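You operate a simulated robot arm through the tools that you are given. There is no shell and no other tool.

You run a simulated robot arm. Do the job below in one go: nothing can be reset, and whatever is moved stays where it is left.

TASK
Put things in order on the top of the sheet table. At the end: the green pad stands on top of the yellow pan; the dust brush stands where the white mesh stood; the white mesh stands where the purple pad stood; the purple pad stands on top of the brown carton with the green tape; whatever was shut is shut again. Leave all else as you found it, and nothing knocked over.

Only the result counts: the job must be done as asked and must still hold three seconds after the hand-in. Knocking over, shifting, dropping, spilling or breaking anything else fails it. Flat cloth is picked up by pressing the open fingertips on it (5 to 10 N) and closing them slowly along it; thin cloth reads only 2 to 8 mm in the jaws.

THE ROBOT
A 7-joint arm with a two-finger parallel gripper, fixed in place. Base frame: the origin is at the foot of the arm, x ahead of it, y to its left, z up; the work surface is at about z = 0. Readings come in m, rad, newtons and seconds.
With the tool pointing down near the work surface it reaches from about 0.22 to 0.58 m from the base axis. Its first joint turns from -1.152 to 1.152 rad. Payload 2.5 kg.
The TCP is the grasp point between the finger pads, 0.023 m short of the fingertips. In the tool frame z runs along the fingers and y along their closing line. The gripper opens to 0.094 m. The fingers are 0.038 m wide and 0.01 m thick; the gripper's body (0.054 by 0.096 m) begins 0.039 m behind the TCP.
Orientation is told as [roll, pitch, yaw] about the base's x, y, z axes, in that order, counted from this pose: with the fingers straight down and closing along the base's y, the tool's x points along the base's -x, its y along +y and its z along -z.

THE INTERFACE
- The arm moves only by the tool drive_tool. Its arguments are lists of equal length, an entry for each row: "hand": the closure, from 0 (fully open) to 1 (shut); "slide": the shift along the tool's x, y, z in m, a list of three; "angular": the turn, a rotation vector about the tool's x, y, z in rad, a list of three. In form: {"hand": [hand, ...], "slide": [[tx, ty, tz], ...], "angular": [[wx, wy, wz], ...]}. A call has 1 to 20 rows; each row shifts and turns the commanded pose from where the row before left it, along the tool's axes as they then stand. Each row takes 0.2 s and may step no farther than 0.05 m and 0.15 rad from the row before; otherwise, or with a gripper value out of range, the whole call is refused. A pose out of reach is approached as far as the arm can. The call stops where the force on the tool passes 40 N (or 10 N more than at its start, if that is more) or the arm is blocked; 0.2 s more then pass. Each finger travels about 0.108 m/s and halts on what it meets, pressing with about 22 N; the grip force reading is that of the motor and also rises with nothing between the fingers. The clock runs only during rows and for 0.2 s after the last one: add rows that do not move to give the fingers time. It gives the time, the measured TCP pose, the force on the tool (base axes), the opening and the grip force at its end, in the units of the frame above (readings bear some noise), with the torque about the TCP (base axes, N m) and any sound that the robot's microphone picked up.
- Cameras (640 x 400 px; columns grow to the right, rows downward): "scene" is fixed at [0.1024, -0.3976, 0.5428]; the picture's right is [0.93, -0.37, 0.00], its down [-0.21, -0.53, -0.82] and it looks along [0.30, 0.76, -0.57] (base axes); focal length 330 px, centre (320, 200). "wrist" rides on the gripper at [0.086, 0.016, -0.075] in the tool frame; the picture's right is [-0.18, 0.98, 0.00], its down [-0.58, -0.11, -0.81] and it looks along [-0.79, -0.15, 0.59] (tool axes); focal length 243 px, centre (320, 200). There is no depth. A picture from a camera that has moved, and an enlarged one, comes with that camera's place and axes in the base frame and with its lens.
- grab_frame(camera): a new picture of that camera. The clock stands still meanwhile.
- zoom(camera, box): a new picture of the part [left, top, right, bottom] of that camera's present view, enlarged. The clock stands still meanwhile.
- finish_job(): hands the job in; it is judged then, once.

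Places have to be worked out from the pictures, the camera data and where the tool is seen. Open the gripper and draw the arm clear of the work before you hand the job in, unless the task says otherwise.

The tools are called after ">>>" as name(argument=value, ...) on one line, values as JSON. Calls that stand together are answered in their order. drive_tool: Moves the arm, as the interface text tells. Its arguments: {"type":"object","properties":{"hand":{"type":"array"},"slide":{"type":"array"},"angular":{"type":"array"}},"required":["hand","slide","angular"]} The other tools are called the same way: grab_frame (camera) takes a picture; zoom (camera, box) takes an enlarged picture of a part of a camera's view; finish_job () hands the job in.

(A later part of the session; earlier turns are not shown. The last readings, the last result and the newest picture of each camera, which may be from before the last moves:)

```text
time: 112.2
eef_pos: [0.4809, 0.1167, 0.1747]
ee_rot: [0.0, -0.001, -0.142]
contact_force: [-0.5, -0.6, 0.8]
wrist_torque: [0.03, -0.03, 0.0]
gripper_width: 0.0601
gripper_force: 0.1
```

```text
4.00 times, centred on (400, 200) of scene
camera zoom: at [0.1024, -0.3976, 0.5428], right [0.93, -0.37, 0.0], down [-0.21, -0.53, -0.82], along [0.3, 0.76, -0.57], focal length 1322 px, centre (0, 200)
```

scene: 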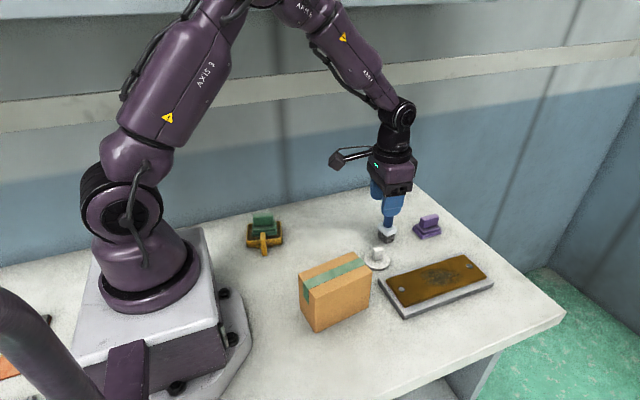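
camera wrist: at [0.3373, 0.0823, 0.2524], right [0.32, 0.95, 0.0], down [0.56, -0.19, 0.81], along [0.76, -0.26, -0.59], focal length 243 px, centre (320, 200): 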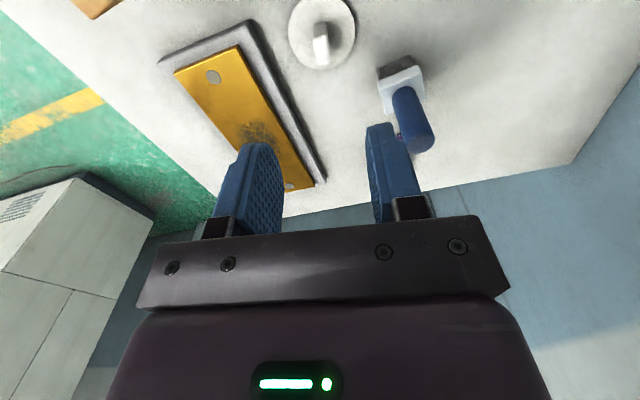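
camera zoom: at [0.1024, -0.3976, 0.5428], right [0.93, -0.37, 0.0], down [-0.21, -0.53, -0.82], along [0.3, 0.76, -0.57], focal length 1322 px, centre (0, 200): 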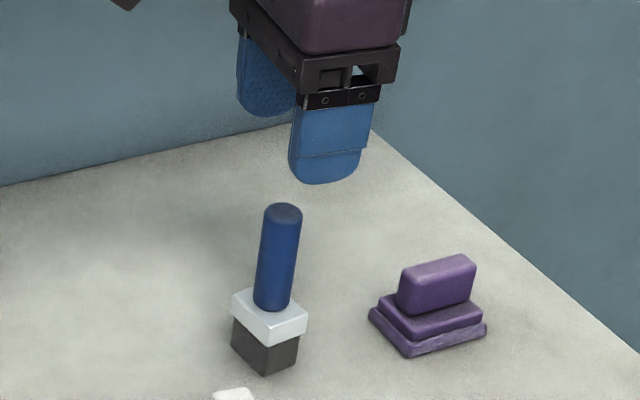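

Aligned within ~1.5 mm. I descend to z ≈ 0.078.

>>> drive_tool(hand=[0.36, 0.36, 0.36, 0.36, 0.36, 0.36], slide=[[-0.0001, -0.0003, 0.0195], [-0.0001, -0.0003, 0.0195], [-0.0001, -0.0003, 0.0195], [0, -0.0003, 0.0195], [0, -0.0003, 0.0195], [0, 0, 0]], angular=[[0, 0, 0], [0, 0, 0], [0, 0, 0], [0, 0, 0], [0, 0, 0], [0, 0, 0]])

>>> zoom(camera="wrist", box=[160, 50, 480, 250])

>>> zoom(camera="scene", box=[350, 170, 450, 270])

```text
time: 113.6
eef_pos: [0.4786, 0.1149, 0.0785]
ee_rot: [0.001, -0.002, -0.145]
contact_force: [-1.3, 0.1, 0.4]
wrist_torque: [-0.02, -0.01, 0.03]
gripper_width: 0.0604
gripper_force: 0.1
```

```text
2.00 times, centred on (320, 150) of wrist
camera zoom: at [0.3958, 0.1438, 0.1519], right [0.32, 0.95, 0.0], down [0.56, -0.19, 0.81], along [0.76, -0.26, -0.59], focal length 485 px, centre (320, 300)
```

zoom: 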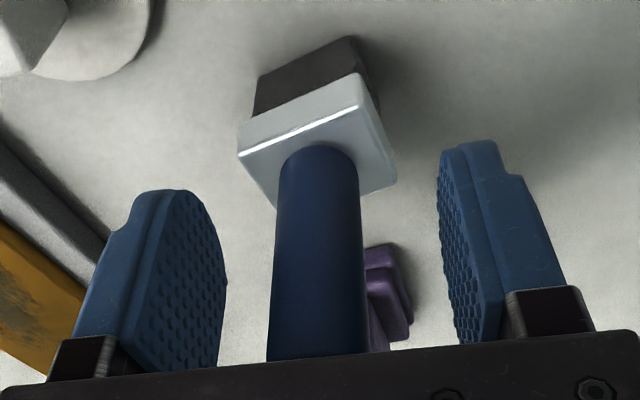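

```text
4.00 times, centred on (400, 220) of scene
camera zoom: at [0.1024, -0.3976, 0.5428], right [0.93, -0.37, 0.0], down [-0.21, -0.53, -0.82], along [0.3, 0.76, -0.57], focal length 1322 px, centre (0, 120)
```

zoom: 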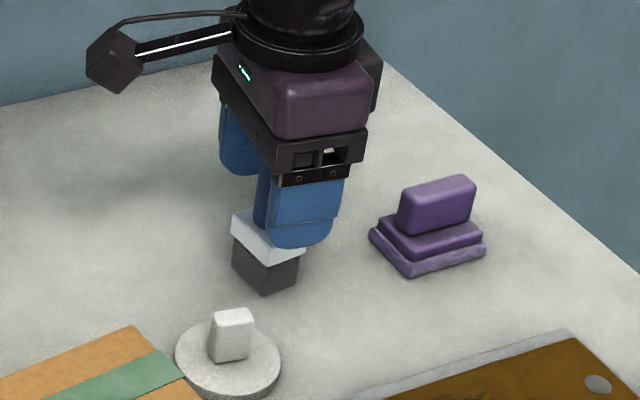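

Handle is centred between the fingers. I close and lift.

>>> drive_tool(hand=[0.45, 0.55, 0.65, 0.75, 0.85, 1, 1, 1], slide=[[-0.001, 0, 0], [0, 0, 0], [0, 0, 0], [0, 0, 0], [0, 0, 0], [0, 0, 0], [0, 0, 0], [0, 0, 0]], angular=[[0, 0, 0], [0, 0, 0], [0, 0, 0], [0, 0, 0], [0, 0, 0], [0, 0, 0], [0, 0, 0], [0, 0, 0]])

>>> drive_tool(hand=[1, 1, 1, 1, 1, 1], slide=[[0, 0, -0.005], [0, 0, -0.01], [0, 0, -0.02], [0, 0, -0.025], [0, 0, -0.02], [0, 0, 0]], angular=[[0, 0, 0], [0, 0, 0], [0, 0, 0], [0, 0, 0], [0, 0, 0], [0, 0, 0]])

>>> zoom(camera="scene", box=[350, 150, 450, 270])

>>> zoom(camera="wrist", box=[160, 50, 480, 250])

```text
time: 115.4
eef_pos: [0.4806, 0.1149, 0.077]
ee_rot: [0.0, -0.001, -0.145]
contact_force: [0.0, 0.4, 0.1]
wrist_torque: [0.03, 0.01, 0.02]
gripper_width: 0.0201
gripper_force: 22.0
```

```text
time: 116.8
eef_pos: [0.4806, 0.1152, 0.155]
ee_rot: [0.001, -0.002, -0.142]
contact_force: [0.0, -0.7, -1.0]
wrist_torque: [0.0, 0.01, 0.0]
gripper_width: 0.0199
gripper_force: 21.8
```

```text
3.33 times, centred on (400, 210) of scene
camera zoom: at [0.1024, -0.3976, 0.5428], right [0.93, -0.37, 0.0], down [-0.21, -0.53, -0.82], along [0.3, 0.76, -0.57], focal length 1101 px, centre (53, 167)
```

zoom: 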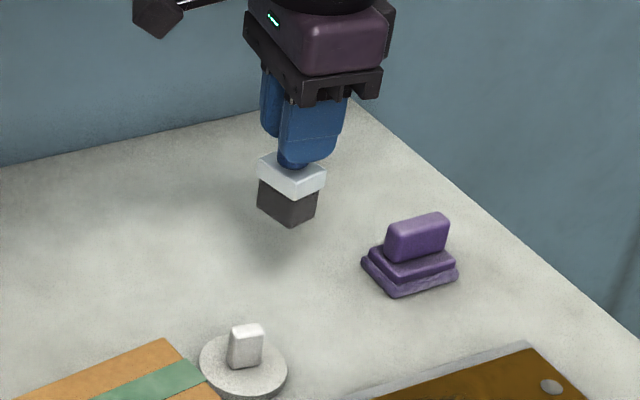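

```text
2.00 times, centred on (320, 150) of wrist
camera zoom: at [0.3978, 0.144, 0.2297], right [0.32, 0.95, 0.0], down [0.56, -0.19, 0.81], along [0.76, -0.26, -0.59], focal length 485 px, centre (320, 300)
```

zoom: 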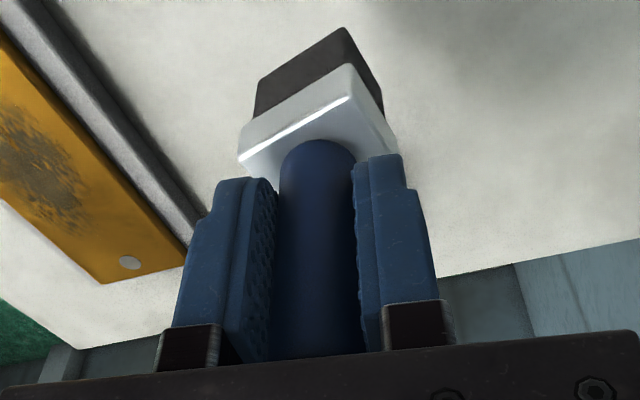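

Brush held upright. I carry it to the mesh's old place (0.340, 0.134) and lower to just above the table.

>>> drive_tool(hand=[1, 1, 1, 1, 1, 1, 1, 1, 1, 1, 1, 1], slide=[[0.0184, -0.0002, 0], [0.0284, -0.0003, 0], [0.0284, -0.0003, 0], [0.0284, -0.0003, 0], [0.0284, -0.0003, 0], [0.0095, 0, 0], [0, 0, 0], [0, 0, 0.018], [0, 0, 0.018], [0, 0, 0.018], [0, 0, 0.018], [0, 0, 0]], angular=[[0, 0, 0], [0, 0, 0], [0, 0, 0], [0, 0, 0], [0, 0, 0], [0, 0, 0], [0, 0, 0], [0, 0, 0], [0, 0, 0], [0, 0, 0], [0, 0, 0], [0, 0, 0]])

>>> zoom(camera="scene", box=[280, 170, 380, 270])

>>> zoom(camera="wrist", box=[160, 50, 480, 250])

```text
time: 119.4
eef_pos: [0.3409, 0.1351, 0.0857]
ee_rot: [-0.001, -0.001, -0.145]
contact_force: [-0.2, 0.6, -1.5]
wrist_torque: [-0.01, 0.0, -0.02]
gripper_width: 0.0203
gripper_force: 22.1
```

```text
4.00 times, centred on (330, 220) of scene
camera zoom: at [0.1024, -0.3976, 0.5428], right [0.93, -0.37, 0.0], down [-0.21, -0.53, -0.82], along [0.3, 0.76, -0.57], focal length 1322 px, centre (280, 120)
```

zoom: 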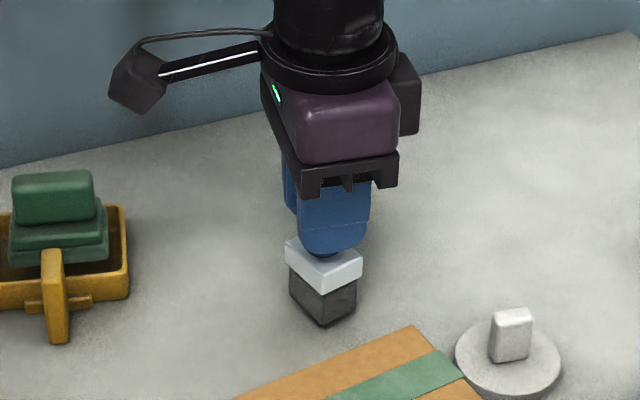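

```text
2.00 times, centred on (320, 150) of wrist
camera zoom: at [0.2573, 0.1631, 0.1603], right [0.32, 0.95, 0.0], down [0.56, -0.19, 0.81], along [0.76, -0.26, -0.59], focal length 485 px, centre (320, 300)
```

zoom: 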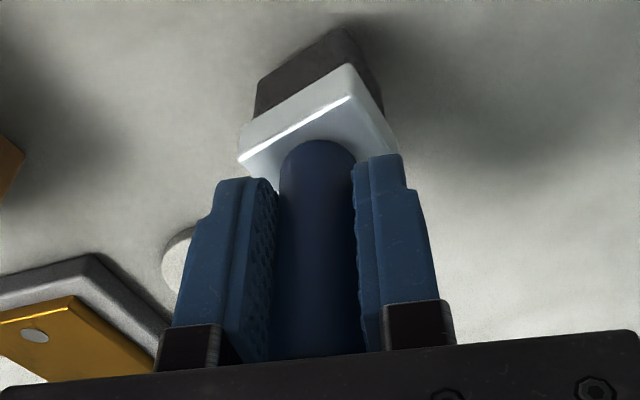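

Position (0.341, 0.135); I nudge 1 mm and lower to contact in small steps.

>>> drive_tool(hand=[1, 1, 1, 1, 1], slide=[[0.0008, -0.001, 0.004], [0, 0, 0.0035], [0, 0, 0.0008], [0, 0, 0.0006], [0, 0, 0]], angular=[[0, 0, 0], [0, 0, 0], [0, 0, 0], [0, 0, 0], [0, 0, 0]])

```text
time: 120.6
eef_pos: [0.3412, 0.1334, 0.0778]
ee_rot: [0.002, -0.003, -0.142]
contact_force: [-2.5, 0.8, 15.1]
wrist_torque: [-0.05, 0.0, -0.04]
gripper_width: 0.0201
gripper_force: 22.5
```

Contact (≈15 N). I ease up 0.5 mm, open slowly, and rise straight up clear of the handle.

>>> drive_tool(hand=[1, 0.76, 0.72, 0.65, 0.55, 0.45, 0.4, 0.4, 0.4, 0.4, 0.4, 0.4], slide=[[0, 0, -0.0005], [0, 0, 0], [0, 0, 0], [0, 0, 0], [0, 0, 0], [0, 0, 0], [0, 0, -0.01], [0, 0, -0.02], [0, 0, -0.03], [0, 0, -0.03], [0, 0, -0.03], [0, 0, 0]], angular=[[0, 0, 0], [0, 0, 0], [0, 0, 0], [0, 0, 0], [0, 0, 0], [0, 0, 0], [0, 0, 0], [0, 0, 0], [0, 0, 0], [0, 0, 0], [0, 0, 0], [0, 0, 0]])

>>> grab_frame(camera="scene")

>>> zoom(camera="scene", box=[290, 190, 400, 280])

```text
time: 123.2
eef_pos: [0.343, 0.1303, 0.197]
ee_rot: [0.0, -0.002, -0.143]
contact_force: [0.7, -0.2, 0.4]
wrist_torque: [-0.01, 0.04, 0.01]
gripper_width: 0.0566
gripper_force: 0.1
```

```text
taken
```

scene: 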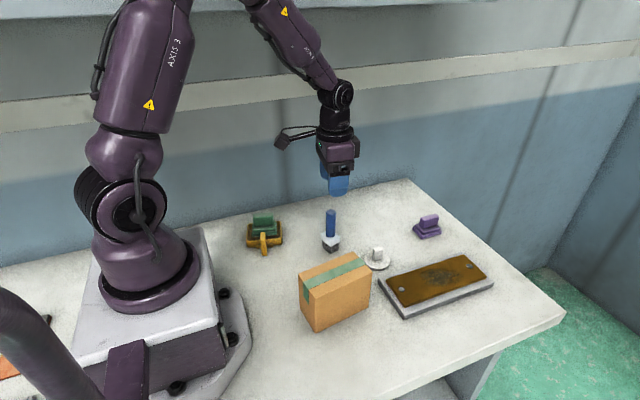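

```text
4.44 times, centred on (345, 235) of scene
camera zoom: at [0.1024, -0.3976, 0.5428], right [0.93, -0.37, 0.0], down [-0.21, -0.53, -0.82], along [0.3, 0.76, -0.57], focal length 1468 px, centre (209, 44)
```

zoom: 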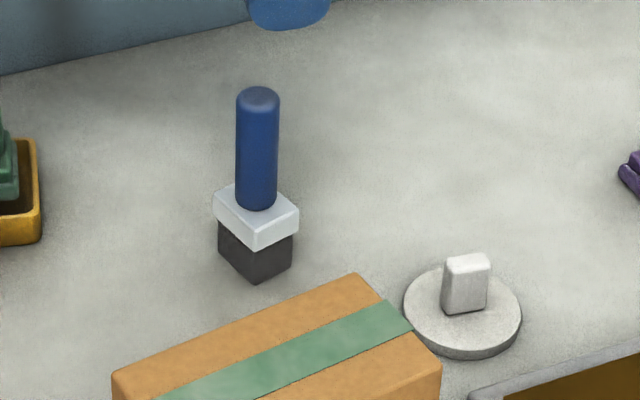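

Brush stands upright at ≈ (0.341, 0.135). Next, the purple pad: I move out toward (0.56, 0.098), set yaw ≈ -0.01 and tilt -0.2 for reach, then look.

>>> drive_tool(hand=[0.4, 0.4, 0.4, 0.4, 0.4, 0.4, 0.4, 0.4, 0.4, 0.4, 0.4], slide=[[-0.0366, -0.0001, 0.005], [-0.0366, -0.0001, 0.005], [-0.0366, -0.0001, 0.005], [-0.0366, -0.0001, 0.005], [-0.0366, -0.0001, 0.005], [-0.0366, -0.0001, 0.005], [0, 0, 0], [0, 0, 0], [0, 0, 0], [0, 0, 0], [0, 0, 0]], angular=[[0, 0, 0], [0, 0, 0], [0, 0, 0], [0, 0, 0], [0, 0, 0], [0, 0, 0], [0, 0, -0.133], [0, -0.1, 0], [0, -0.1, 0], [0, 0, 0], [0, 0, 0]])

>>> grab_frame(camera="wrist")

>>> zoom(camera="wrist", box=[240, 0, 400, 100])

>>> grab_frame(camera="scene")

```text
time: 125.6
eef_pos: [0.5577, 0.1016, 0.1685]
ee_rot: [0.0, -0.202, -0.01]
contact_force: [0.4, -0.4, -0.2]
wrist_torque: [-0.02, 0.01, 0.01]
gripper_width: 0.0563
gripper_force: 0.1
```

```text
taken
camera wrist: at [0.4578, 0.1188, 0.2236], right [0.19, 0.98, 0.04], down [0.41, -0.11, 0.91], along [0.89, -0.16, -0.42], focal length 243 px, centre (320, 200)
```

wrist: 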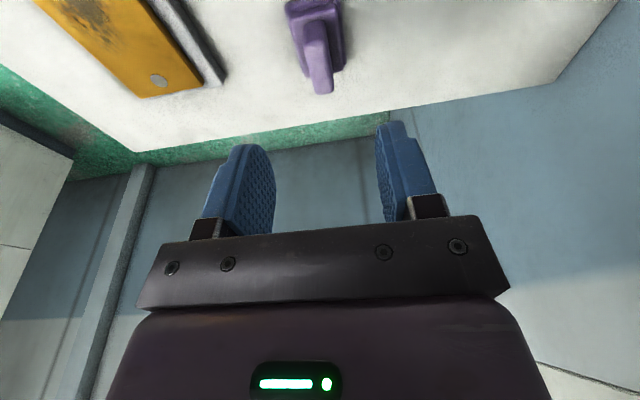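

```text
4.00 times, centred on (320, 50) of wrist
camera zoom: at [0.4578, 0.1188, 0.2236], right [0.19, 0.98, 0.04], down [0.41, -0.11, 0.91], along [0.89, -0.16, -0.42], focal length 970 px, centre (320, 800)
```

zoom: 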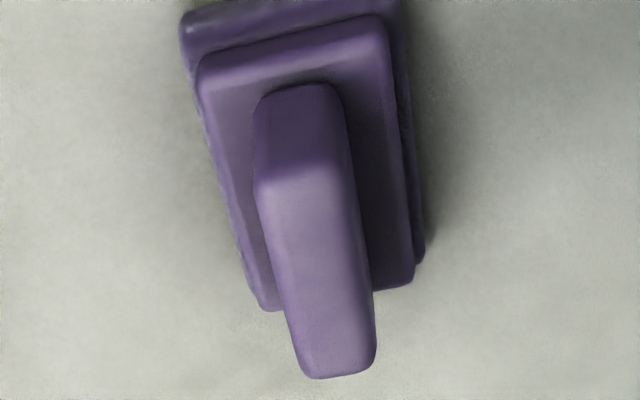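

```text
taken
```

scene: 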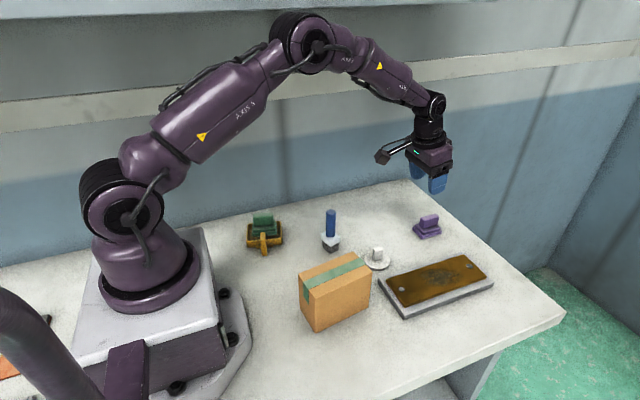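

Purple handle centre at (0.590, 0.099), yaw ≈ 0. I descend over it in two stages to z ≈ 0.048.

>>> drive_tool(hand=[0.4, 0.4, 0.4, 0.4, 0.4, 0.4], slide=[[-0.004, -0.0005, 0.0183], [-0.004, -0.0005, 0.0183], [-0.004, -0.0005, 0.0183], [-0.004, -0.0005, 0.0183], [0, 0, 0], [0, 0, 0]], angular=[[0, 0, -0.01], [0, 0, 0], [0, 0, 0], [0, 0, 0], [0, 0, 0], [0, 0, 0]])

>>> zoom(camera="wrist", box=[160, 20, 480, 220])

>>> zoom(camera="scene", box=[370, 150, 470, 250])

```text
time: 127.0
eef_pos: [0.587, 0.1004, 0.1015]
ee_rot: [-0.003, -0.203, 0.001]
contact_force: [0.1, 0.1, -0.2]
wrist_torque: [0.0, -0.04, -0.05]
gripper_width: 0.0564
gripper_force: 0.1
```

```text
2.00 times, centred on (320, 120) of wrist
camera zoom: at [0.4869, 0.1159, 0.1571], right [0.18, 0.98, 0.03], down [0.41, -0.11, 0.91], along [0.89, -0.15, -0.42], focal length 485 px, centre (320, 360)
```

zoom: 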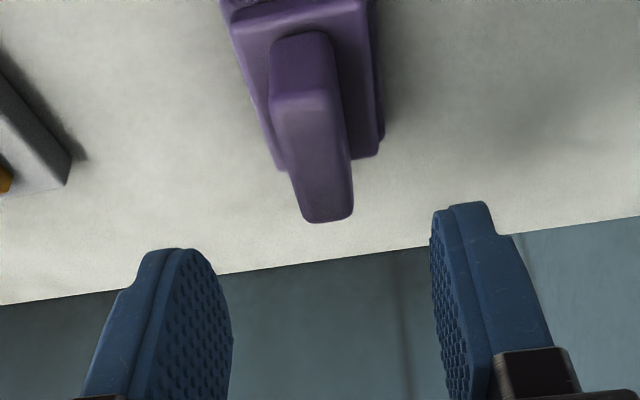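

```text
4.00 times, centred on (420, 200) of scene
camera zoom: at [0.1024, -0.3976, 0.5428], right [0.93, -0.37, 0.0], down [-0.21, -0.53, -0.82], along [0.3, 0.76, -0.57], focal length 1322 px, centre (-80, 200)
```

zoom: 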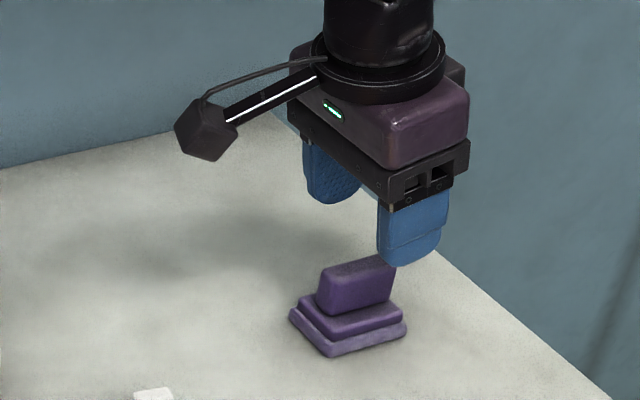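

Aligned. I descend to z ≈ 0.048 around the handle.

>>> drive_tool(hand=[0.4, 0.4, 0.4, 0.4, 0.4, 0.4], slide=[[0.0025, 0, 0.0131], [0.0025, 0, 0.0131], [0.0025, 0, 0.0131], [0.0025, 0, 0.0131], [0, 0, 0], [0, 0, 0]], angular=[[0, 0, 0], [0, 0, 0], [0, 0, 0], [0, 0, 0], [0, 0, 0], [0, 0, 0]])

>>> zoom(camera="wrist", box=[160, 50, 480, 250])

>>> zoom(camera="scene", box=[370, 170, 470, 250])

```text
time: 128.4
eef_pos: [0.5875, 0.0989, 0.0468]
ee_rot: [-0.003, -0.203, -0.002]
contact_force: [-0.3, 0.8, -0.4]
wrist_torque: [-0.02, -0.02, 0.01]
gripper_width: 0.0565
gripper_force: 0.2
```

```text
2.00 times, centred on (320, 150) of wrist
camera zoom: at [0.4878, 0.1153, 0.1025], right [0.18, 0.98, 0.03], down [0.41, -0.11, 0.91], along [0.89, -0.15, -0.42], focal length 485 px, centre (320, 300)
```

zoom: 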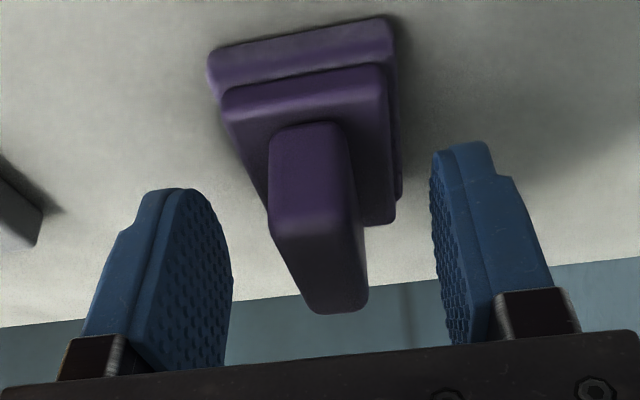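

```text
5.00 times, centred on (420, 210) of scene
camera zoom: at [0.1024, -0.3976, 0.5428], right [0.93, -0.37, 0.0], down [-0.21, -0.53, -0.82], along [0.3, 0.76, -0.57], focal length 1652 px, centre (-180, 150)
```

zoom: 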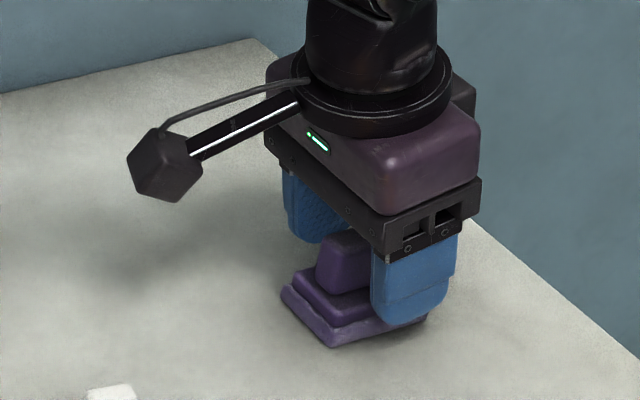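

Everything is in line. I close on the handle and then lift slowly.

>>> drive_tool(hand=[0.5, 0.6, 0.7, 0.8, 0.9, 1, 1, 1], slide=[[0, 0, 0], [0, 0, 0], [0, 0, 0], [0, 0, 0], [0, 0, 0], [0, 0, 0], [0, 0, 0], [0, 0, 0]], angular=[[0, 0, 0], [0, 0, 0], [0, 0, 0], [0, 0, 0], [0, 0, 0], [0, 0, 0], [0, 0, 0], [0, 0, 0]])

>>> zoom(camera="wrist", box=[160, 50, 480, 250])

```text
time: 130.2
eef_pos: [0.5878, 0.0982, 0.0476]
ee_rot: [-0.002, -0.203, -0.001]
contact_force: [0.2, 0.5, 0.9]
wrist_torque: [0.03, 0.03, 0.02]
gripper_width: 0.0177
gripper_force: 22.1
```

```text
2.00 times, centred on (320, 150) of wrist
camera zoom: at [0.4878, 0.1153, 0.1026], right [0.18, 0.98, 0.03], down [0.41, -0.11, 0.91], along [0.89, -0.15, -0.42], focal length 485 px, centre (320, 300)
```

zoom: 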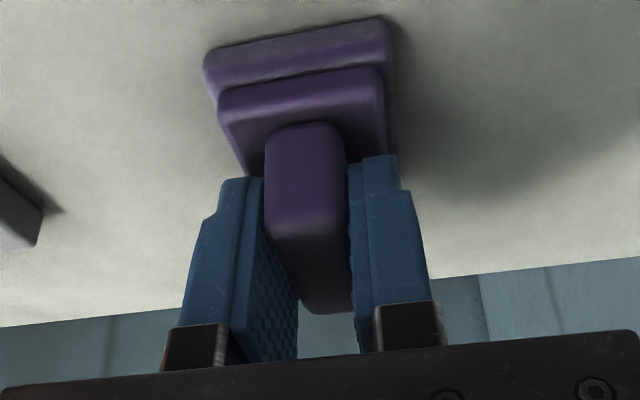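

Gripped (0.0177 m). I lift slowly and check.

>>> drive_tool(hand=[1, 1, 1, 1, 1, 1], slide=[[-0.001, 0, -0.0049], [-0.002, 0, -0.0098], [-0.003, 0, -0.0147], [-0.004, 0, -0.0196], [-0.004, 0, -0.0196], [0, 0, 0]], angular=[[0, 0, 0], [0, 0, 0], [0, 0, 0], [0, 0, 0], [0, 0, 0], [0, 0, 0]])

>>> zoom(camera="scene", box=[370, 150, 470, 250])

>>> zoom(camera="wrist", box=[160, 50, 480, 250])

```text
time: 131.6
eef_pos: [0.5889, 0.0994, 0.1176]
ee_rot: [-0.001, -0.203, -0.001]
contact_force: [0.6, -1.0, -1.4]
wrist_torque: [0.0, 0.0, -0.01]
gripper_width: 0.0176
gripper_force: 22.3
```

```text
4.00 times, centred on (420, 200) of scene
camera zoom: at [0.1024, -0.3976, 0.5428], right [0.93, -0.37, 0.0], down [-0.21, -0.53, -0.82], along [0.3, 0.76, -0.57], focal length 1322 px, centre (-80, 200)
```

zoom: 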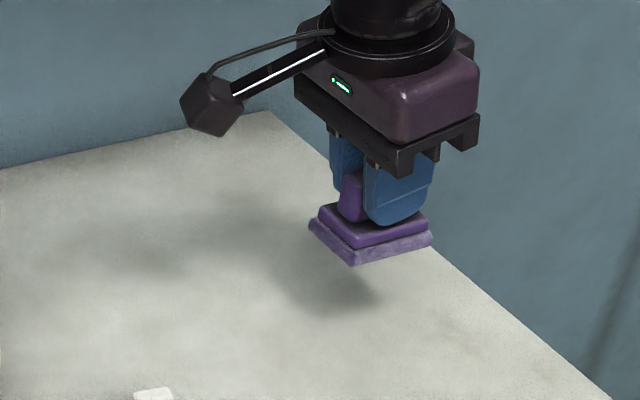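

```text
2.00 times, centred on (320, 150) of wrist
camera zoom: at [0.4888, 0.1161, 0.1729], right [0.18, 0.98, 0.03], down [0.41, -0.11, 0.91], along [0.89, -0.15, -0.42], focal length 485 px, centre (320, 300)
```

zoom: 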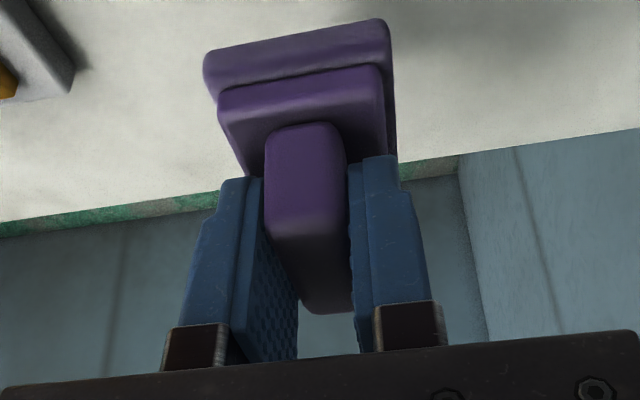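

Securely held. The carton top is centred at about (0.280, -0.025), height ≈ 0.0975, long axis yaw ≈ 0.145. I raise and carry the purple pad toward it at z ≈ 0.22.

>>> drive_tool(hand=[1, 1, 1, 1, 1, 1, 1, 1, 1, 1, 1, 1, 1, 1], slide=[[-0.005, 0, -0.0245], [-0.005, 0, -0.0245], [-0.005, 0, -0.0245], [-0.005, 0, -0.0245], [0.0153, -0.0075, -0.0031], [0.0306, -0.015, -0.0063], [0.0306, -0.015, -0.0063], [0.0306, -0.015, -0.0063], [0.0306, -0.015, -0.0063], [0.0306, -0.015, -0.0063], [0.0306, -0.015, -0.0063], [0.0306, -0.015, -0.0063], [0.0153, -0.0075, -0.0031], [0, 0, 0]], angular=[[0, 0, 0], [0, 0, 0], [0, 0, 0], [0, 0, 0], [0, 0, 0], [0, 0, 0], [0, 0, 0], [0, 0, 0], [0, 0, 0], [0, 0, 0], [0, 0, 0], [0, 0, 0], [0, 0, 0], [0, 0, 0]])

>>> grab_frame(camera="scene")

```text
time: 134.6
eef_pos: [0.3369, -0.0201, 0.2178]
ee_rot: [-0.002, -0.201, 0.001]
contact_force: [0.5, 0.4, 0.1]
wrist_torque: [-0.01, -0.02, -0.01]
gripper_width: 0.0175
gripper_force: 21.7
```

```text
taken
```

scene: 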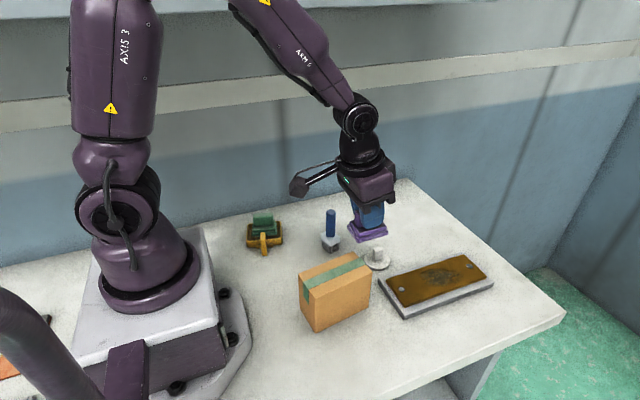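

Now I align yaw to 0.145, move above the carton, and lower to about 2 cm above its top.

>>> drive_tool(hand=[1, 1, 1, 1, 1, 1, 1, 1, 1, 1], slide=[[0, 0, 0], [0.0177, 0.001, -0.0036], [0.0177, 0.001, -0.0036], [0.0177, 0.001, -0.0036], [0, 0, 0], [0.0035, 0, 0.0173], [0.0035, 0, 0.0173], [0.0035, 0, 0.0173], [0, 0, 0], [0, 0, 0]], angular=[[-0.0289, 0, -0.1421], [0, 0, 0], [0, 0, 0], [0, 0, 0], [0, 0, 0], [0, 0, 0], [0, 0, 0], [0, 0, 0], [0, 0, 0], [0, 0, 0]])

>>> zoom(camera="scene", box=[270, 190, 400, 340])

>>> zoom(camera="wrist", box=[120, 0, 480, 225])

```text
time: 136.8
eef_pos: [0.2831, -0.0251, 0.1645]
ee_rot: [-0.002, -0.202, 0.144]
contact_force: [-1.3, -0.8, -2.0]
wrist_torque: [0.02, 0.03, -0.03]
gripper_width: 0.0173
gripper_force: 22.2
```

```text
2.67 times, centred on (335, 265) of scene
camera zoom: at [0.1024, -0.3976, 0.5428], right [0.93, -0.37, 0.0], down [-0.21, -0.53, -0.82], along [0.3, 0.76, -0.57], focal length 881 px, centre (280, 27)
```

zoom: 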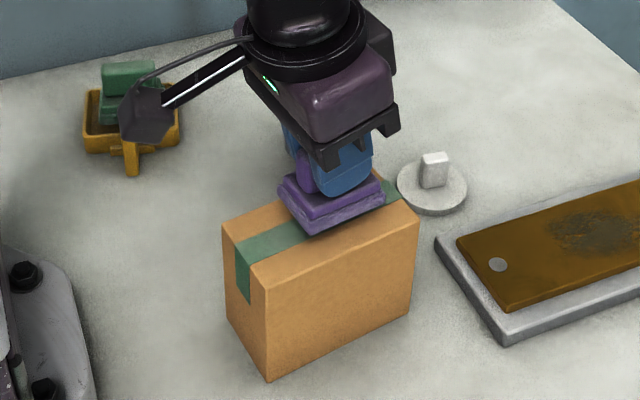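

```text
1.78 times, centred on (300, 112) of wrist
camera zoom: at [0.1826, -0.0238, 0.2201], right [0.04, 1.0, 0.03], down [0.42, -0.05, 0.91], along [0.91, -0.02, -0.42], focal length 431 px, centre (356, 356)
```

zoom: 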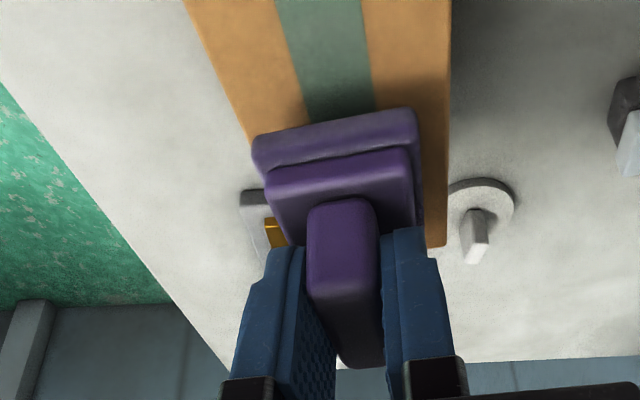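

The pad hovers over the carton centre (within a few mm). I shift 4 mm and lower close to the top.

>>> drive_tool(hand=[1, 1, 1, 1, 1], slide=[[0.0024, 0.0002, 0.005], [0.0024, 0.0002, 0.005], [0.0023, 0.0002, 0.0049], [0, 0, 0], [0, 0, 0]], angular=[[0, 0, 0], [0, 0, 0], [0, 0, 0], [0, 0, 0], [0, 0, 0]])

>>> zoom(camera="scene", box=[285, 215, 385, 315])

```text
time: 138.0
eef_pos: [0.2796, -0.0252, 0.1465]
ee_rot: [-0.001, -0.203, 0.146]
contact_force: [-3.5, 0.1, 8.3]
wrist_torque: [0.1, 0.01, 0.02]
gripper_width: 0.0175
gripper_force: 22.0
```

```text
4.00 times, centred on (335, 265) of scene
camera zoom: at [0.1024, -0.3976, 0.5428], right [0.93, -0.37, 0.0], down [-0.21, -0.53, -0.82], along [0.3, 0.76, -0.57], focal length 1322 px, centre (260, -60)
```

zoom: 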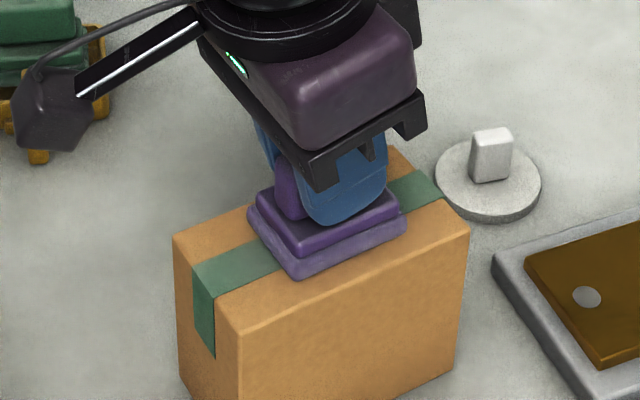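

Light contact (≈9 N): the pad rests on the carton. I open slowly and withdraw along the tool axis.

>>> drive_tool(hand=[0.8, 0.76, 0.7, 0.65, 0.6, 0.6, 0.6, 0.6, 0.6, 0.6, 0.6], slide=[[0, 0, 0], [0, 0, 0], [0, 0, 0], [0, 0, 0], [0, 0, 0], [0, 0, 0], [0, 0, -0.01], [0, 0, -0.02], [0, 0, -0.03], [0, 0, -0.03], [0, 0, 0]], angular=[[0, 0, 0], [0, 0, 0], [0, 0, 0], [0, 0, 0], [0, 0, 0], [0, 0, 0], [0, 0, 0], [0, 0, 0], [0, 0, 0], [0, 0, 0], [0, 0, 0]])

>>> grab_frame(camera="scene")

>>> zoom(camera="scene", box=[285, 215, 385, 335])

```text
time: 140.4
eef_pos: [0.2602, -0.0297, 0.2369]
ee_rot: [-0.001, -0.201, 0.144]
contact_force: [0.1, 0.9, 0.3]
wrist_torque: [-0.02, -0.03, 0.02]
gripper_width: 0.0378
gripper_force: 0.0
```

```text
taken
```

scene: 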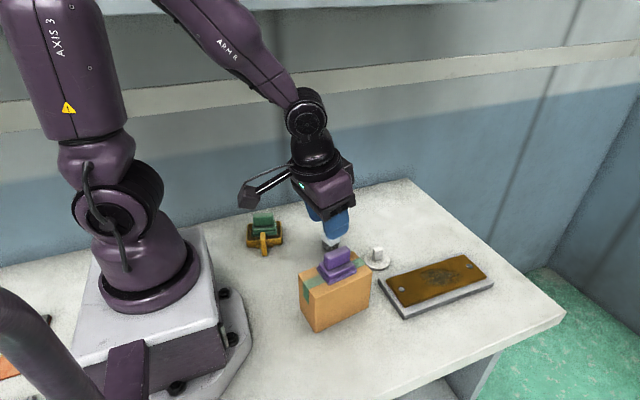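

```text
3.33 times, centred on (335, 275) of scene
camera zoom: at [0.1024, -0.3976, 0.5428], right [0.93, -0.37, 0.0], down [-0.21, -0.53, -0.82], along [0.3, 0.76, -0.57], focal length 1101 px, centre (270, -50)
```

zoom: 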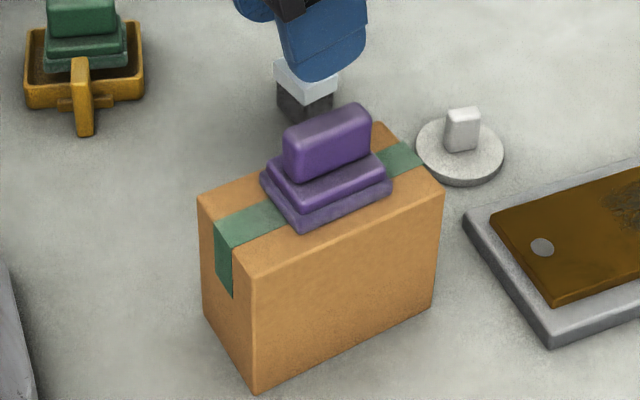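

Purple pad stands on the carton and the carton hasn't moved. Now back to the mesh at (0.421, 0.0555): I move above it keeping the -0.2 tilt and set yaw -0.144.

>>> drive_tool(hand=[0.5, 0.5, 0.5, 0.5, 0.5, 0.5, 0.5, 0.5, 0.5], slide=[[-0.0304, 0.0123, 0.0205], [-0.0304, 0.0123, 0.0205], [-0.0304, 0.0123, 0.0205], [-0.0304, 0.0123, 0.0205], [-0.0304, 0.0123, 0.0205], [0, 0, 0], [0, 0, 0], [0, 0, 0], [0, 0, 0]], angular=[[0, 0, 0], [0, 0, 0], [0, 0, 0], [0, 0, 0], [0, 0, 0], [0.0288, 0, 0.1411], [0.0288, 0, 0.1411], [0, 0, 0], [0, 0, 0]])

>>> zoom(camera="wrist", box=[160, 0, 480, 200])

>>> grab_frame(camera="scene")

```text
time: 142.4
eef_pos: [0.42, 0.0596, 0.166]
ee_rot: [-0.001, -0.203, -0.145]
contact_force: [0.6, 0.1, 0.9]
wrist_torque: [-0.02, 0.04, 0.02]
gripper_width: 0.0472
gripper_force: 0.1
```

```text
2.00 times, centred on (320, 100) of wrist
camera zoom: at [0.3242, 0.0892, 0.2208], right [0.32, 0.95, 0.03], down [0.39, -0.16, 0.91], along [0.86, -0.28, -0.42], focal length 485 px, centre (320, 400)
```

zoom: 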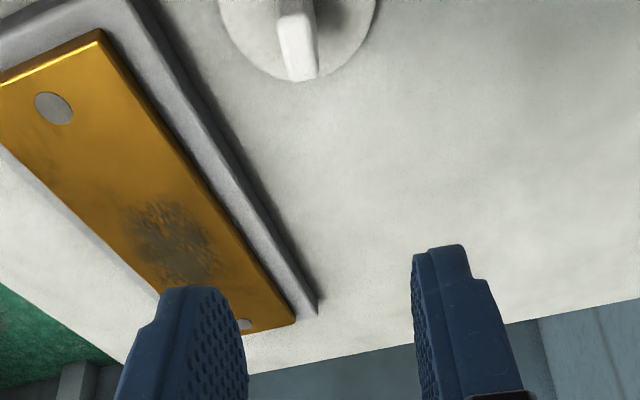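

```text
taken
```

scene: 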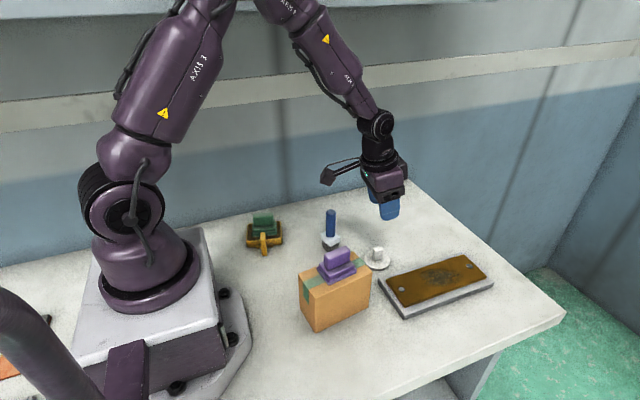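

Mesh handle at (0.4205, 0.055) as expected. I descend to z ≈ 0.10, then to 0.035.

>>> drive_tool(hand=[0.5, 0.5, 0.5, 0.5, 0.5, 0.5], slide=[[0.0034, -0.001, 0.0162], [0.0034, -0.001, 0.0162], [0.0034, -0.001, 0.0162], [0.0034, -0.001, 0.0162], [0, 0, 0], [0, 0, 0]], angular=[[0, 0, 0], [0, 0, 0], [0, 0, 0], [0, 0, 0], [0, 0, 0], [0, 0, 0]])

>>> zoom(camera="wrist", box=[160, 0, 480, 200])

>>> zoom(camera="scene", box=[300, 180, 420, 280])

```text
time: 143.8
eef_pos: [0.4191, 0.0539, 0.0989]
ee_rot: [-0.003, -0.203, -0.144]
contact_force: [-0.5, 0.4, 0.1]
wrist_torque: [0.0, 0.01, 0.01]
gripper_width: 0.047
gripper_force: 0.1
```

```text
2.00 times, centred on (320, 100) of wrist
camera zoom: at [0.3239, 0.084, 0.1548], right [0.32, 0.95, 0.03], down [0.39, -0.16, 0.91], along [0.86, -0.28, -0.42], focal length 485 px, centre (320, 400)
```

zoom: 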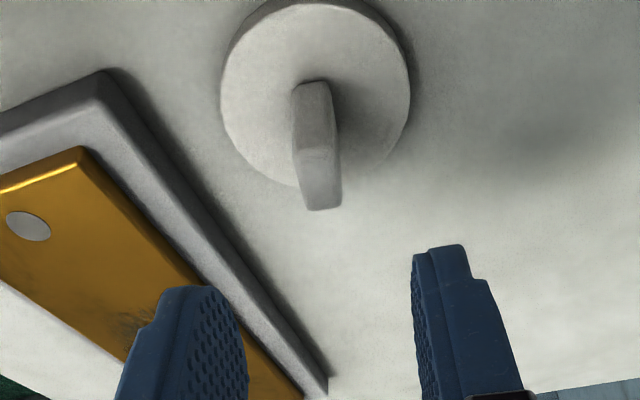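

```text
4.00 times, centred on (360, 230) of scene
camera zoom: at [0.1024, -0.3976, 0.5428], right [0.93, -0.37, 0.0], down [-0.21, -0.53, -0.82], along [0.3, 0.76, -0.57], focal length 1322 px, centre (160, 80)
```

zoom: 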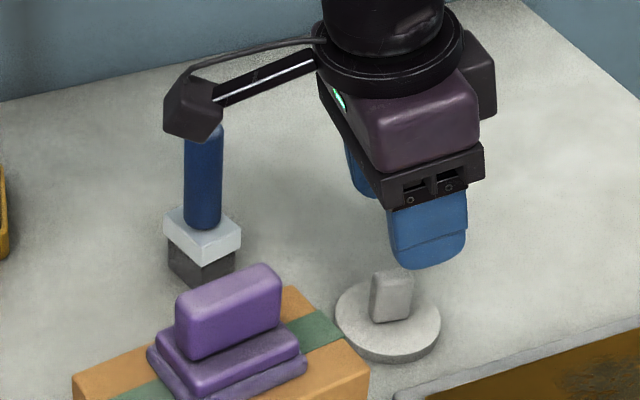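

Clearances are fine (camera about 2 cm in front of the brush). I continue down in small steps to z ≈ 0.035.

>>> drive_tool(hand=[0.5, 0.5, 0.5, 0.5, 0.5, 0.5, 0.5], slide=[[0.0026, 0.0003, 0.0125], [0.0026, 0.0003, 0.0125], [0.0026, 0.0003, 0.0125], [0.0026, 0.0003, 0.0125], [0.0025, 0.0003, 0.0122], [0, 0, 0], [0, 0, 0]], angular=[[0, 0, 0], [0, 0, 0], [0, 0, 0], [0, 0, 0], [0, 0, 0], [0, 0, 0], [0, 0, 0]])

>>> zoom(camera="wrist", box=[160, 50, 480, 250])

>>> zoom(camera="scene", box=[300, 180, 420, 280])

```text
time: 145.4
eef_pos: [0.4182, 0.0555, 0.0357]
ee_rot: [-0.003, -0.203, -0.142]
contact_force: [-0.5, -0.2, 0.4]
wrist_torque: [0.01, -0.04, -0.01]
gripper_width: 0.0469
gripper_force: 0.2
```

```text
2.00 times, centred on (320, 150) of wrist
camera zoom: at [0.3228, 0.0852, 0.0905], right [0.32, 0.95, 0.03], down [0.39, -0.16, 0.91], along [0.86, -0.28, -0.42], focal length 485 px, centre (320, 300)
```

zoom: 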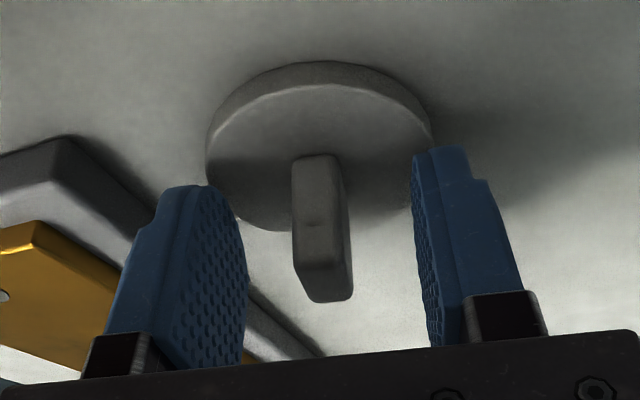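

```text
4.00 times, centred on (360, 230) of scene
camera zoom: at [0.1024, -0.3976, 0.5428], right [0.93, -0.37, 0.0], down [-0.21, -0.53, -0.82], along [0.3, 0.76, -0.57], focal length 1322 px, centre (160, 80)
```

zoom: 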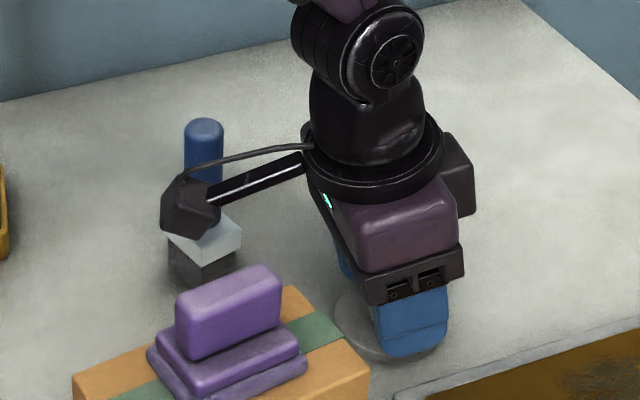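

In place, brush untouched. I close on the mesh handle.

>>> drive_tool(hand=[0.6, 0.7, 0.8, 0.9, 1, 1, 1], slide=[[0, 0, 0], [0, 0, 0], [0, 0, 0], [0, 0, 0], [0, 0, 0], [0, 0, 0], [0, 0, 0]], angular=[[0, 0, 0], [0, 0, 0], [0, 0, 0], [0, 0, 0], [0, 0, 0], [0, 0, 0], [0, 0, 0]])

>>> drive_tool(hand=[1, 1, 1, 1, 1, 1, 1], slide=[[-0.001, 0, -0.0049], [-0.002, 0, -0.0098], [-0.004, 0, -0.0196], [-0.005, 0, -0.0245], [-0.005, 0, -0.0245], [-0.004, 0, -0.0196], [0, 0, 0]], angular=[[0, 0, 0], [0, 0, 0], [0, 0, 0], [0, 0, 0], [0, 0, 0], [0, 0, 0], [0, 0, 0]])

>>> zoom(camera="wrist", box=[160, 50, 480, 250])

>>> grab_frame(camera="scene")

```text
time: 147.0
eef_pos: [0.4176, 0.0548, 0.0355]
ee_rot: [-0.003, -0.203, -0.143]
contact_force: [-0.1, -0.4, 2.4]
wrist_torque: [0.08, 0.01, 0.04]
gripper_width: 0.0113
gripper_force: 21.9
```

```text
time: 148.6
eef_pos: [0.4216, 0.0558, 0.1394]
ee_rot: [-0.003, -0.204, -0.143]
contact_force: [0.1, -0.3, -0.5]
wrist_torque: [0.0, -0.03, -0.01]
gripper_width: 0.0118
gripper_force: 22.1
```

```text
2.00 times, centred on (320, 150) of wrist
camera zoom: at [0.3242, 0.0854, 0.1953], right [0.32, 0.95, 0.03], down [0.39, -0.16, 0.91], along [0.86, -0.28, -0.42], focal length 485 px, centre (320, 300)
```

zoom: 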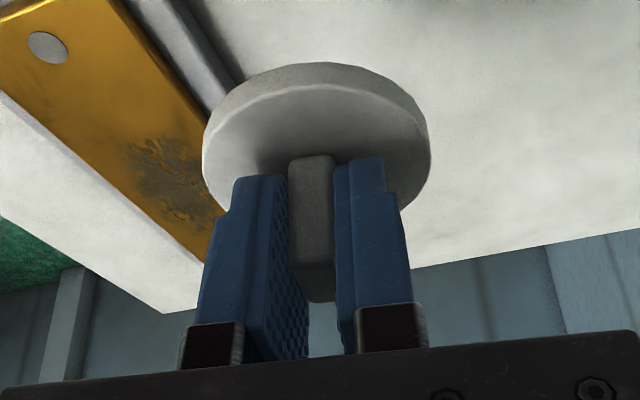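

```text
taken
```

scene: 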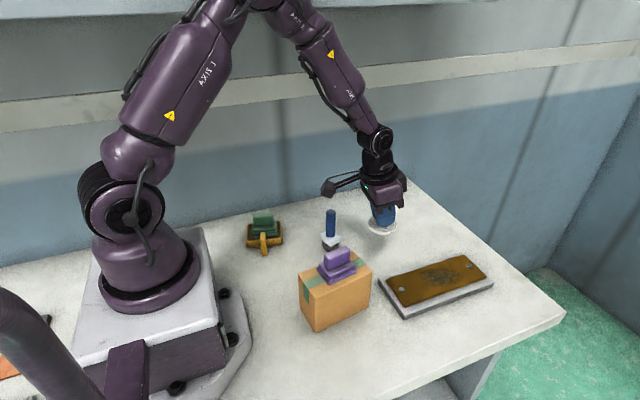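

Mesh held level. I carry it out to the purple pad's old place, stopping at z ≈ 0.12 above (0.587, 0.0995).

>>> drive_tool(hand=[1, 1, 1, 1, 1, 1, 1, 1], slide=[[-0.0149, 0.0066, 0.0051], [-0.0298, 0.0133, 0.0102], [-0.0298, 0.0133, 0.0102], [-0.0298, 0.0133, 0.0102], [-0.0298, 0.0133, 0.0102], [-0.0149, 0.0066, 0.0051], [0, 0, 0], [0, 0, 0]], angular=[[0, 0, 0], [0, 0, 0], [0, 0, 0], [0, 0, 0], [0, 0, 0], [0, 0, 0], [0, 0, 0], [0, 0, 0]])

>>> zoom(camera="scene", box=[370, 150, 470, 250])

```text
time: 150.4
eef_pos: [0.5837, 0.0985, 0.1222]
ee_rot: [-0.003, -0.203, -0.142]
contact_force: [-0.4, -0.1, -0.4]
wrist_torque: [-0.05, -0.03, 0.0]
gripper_width: 0.0118
gripper_force: 21.8
```

```text
4.00 times, centred on (420, 200) of scene
camera zoom: at [0.1024, -0.3976, 0.5428], right [0.93, -0.37, 0.0], down [-0.21, -0.53, -0.82], along [0.3, 0.76, -0.57], focal length 1322 px, centre (-80, 200)
```

zoom: 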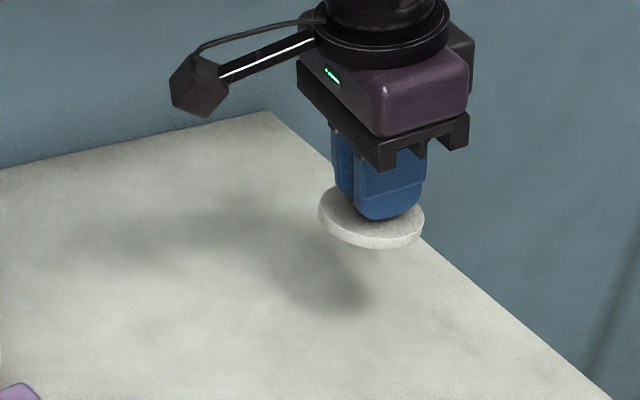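

Close above the target. I adjust 4 mm and lower to about 6 mm above the table.

>>> drive_tool(hand=[1, 1, 1, 1, 1, 1], slide=[[0.003, 0.0005, 0.0198], [0.003, 0.0005, 0.0198], [0.003, 0.0005, 0.0198], [0.0031, 0.0004, 0.0198], [0, 0, 0], [0, 0, 0]], angular=[[0, 0, 0], [0, 0, 0], [0, 0, 0], [0, 0, 0], [0, 0, 0], [0, 0, 0]])

>>> zoom(camera="scene", box=[380, 180, 470, 250])

```text
time: 151.8
eef_pos: [0.5862, 0.099, 0.041]
ee_rot: [-0.002, -0.202, -0.143]
contact_force: [-0.2, 0.1, -0.6]
wrist_torque: [0.02, -0.02, 0.02]
gripper_width: 0.0114
gripper_force: 22.5
```

```text
5.71 times, centred on (425, 215) of scene
camera zoom: at [0.1024, -0.3976, 0.5428], right [0.93, -0.37, 0.0], down [-0.21, -0.53, -0.82], along [0.3, 0.76, -0.57], focal length 1888 px, centre (-280, 114)
```

zoom: 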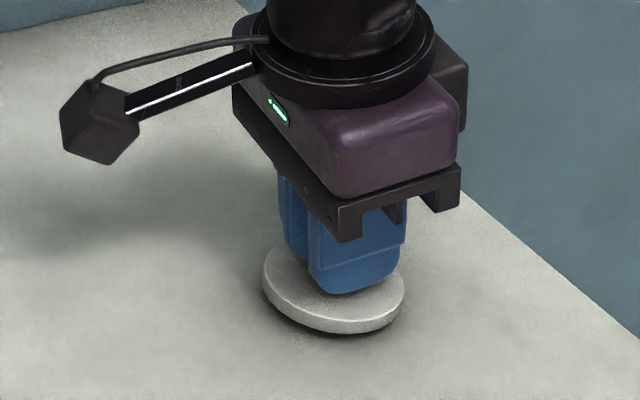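

Disc centre measures ≈ (0.588, 0.097) – within 3 mm of (0.590, 0.099). I nudge 2 mm and lower to contact.

>>> drive_tool(hand=[1, 1, 1, 1, 1], slide=[[-0.0015, 0.0018, 0.0018], [0.0005, 0, 0.0024], [0.0002, 0, 0.001], [0.0002, 0, 0.0008], [0, 0, 0]], angular=[[0, 0, 0], [0, 0, 0], [0, 0, 0], [0, 0, 0], [0, 0, 0]])

```text
time: 153.0
eef_pos: [0.5891, 0.1014, 0.0354]
ee_rot: [-0.001, -0.204, -0.143]
contact_force: [0.1, 0.5, 2.2]
wrist_torque: [0.03, -0.01, 0.02]
gripper_width: 0.0116
gripper_force: 22.2
```

Just touching. I lower 0.5 mm more, then open slowly and withdraw upward along the tool axis.

>>> drive_tool(hand=[1, 1, 0.86, 0.8, 0.7, 0.6, 0.5, 0.5, 0.5, 0.5, 0.5, 0.5, 0.5], slide=[[0.0001, 0, 0.0005], [0, 0, 0], [0, 0, 0], [0, 0, 0], [0, 0, 0], [0, 0, 0], [0, 0, 0], [-0.002, 0, -0.0098], [-0.004, 0, -0.0196], [-0.006, 0, -0.0294], [-0.006, 0, -0.0294], [-0.004, 0, -0.0196], [0, 0, 0]], angular=[[0, 0, 0], [0, 0, 0], [0, 0, 0], [0, 0, 0], [0, 0, 0], [0, 0, 0], [0, 0, 0], [0, 0, 0], [0, 0, 0], [0, 0, 0], [0, 0, 0], [0, 0, 0], [0, 0, 0]])

>>> grab_frame(camera="scene")

>>> zoom(camera="scene", box=[400, 200, 450, 240])

```text
time: 155.8
eef_pos: [0.5897, 0.0997, 0.1434]
ee_rot: [-0.001, -0.202, -0.142]
contact_force: [-0.5, -0.3, -1.0]
wrist_torque: [-0.02, -0.01, -0.01]
gripper_width: 0.0471
gripper_force: 0.0
```

```text
taken
```

scene: 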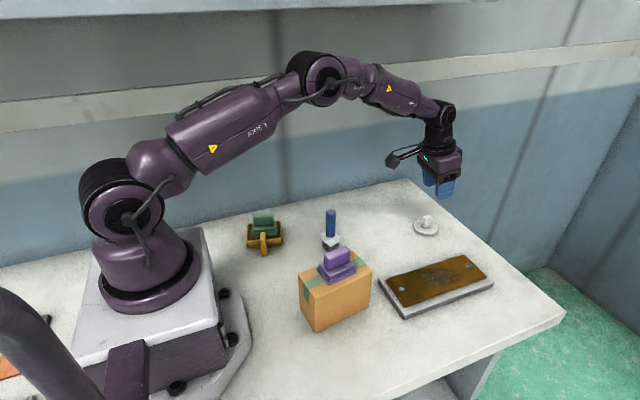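

```text
10.00 times, centred on (425, 220) of scene
camera zoom: at [0.1024, -0.3976, 0.5428], right [0.93, -0.37, 0.0], down [-0.21, -0.53, -0.82], along [0.3, 0.76, -0.57], focal length 3304 px, centre (-730, 0)
```

zoom: 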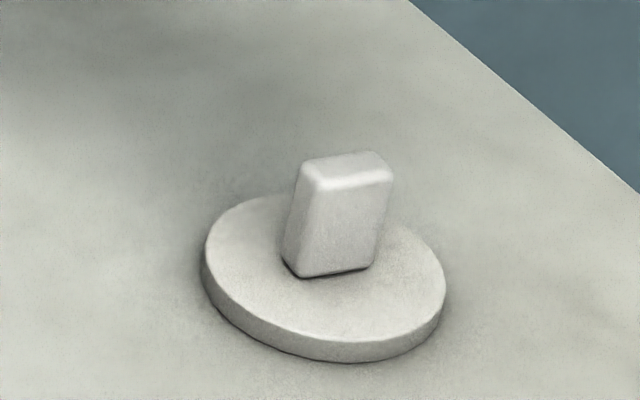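

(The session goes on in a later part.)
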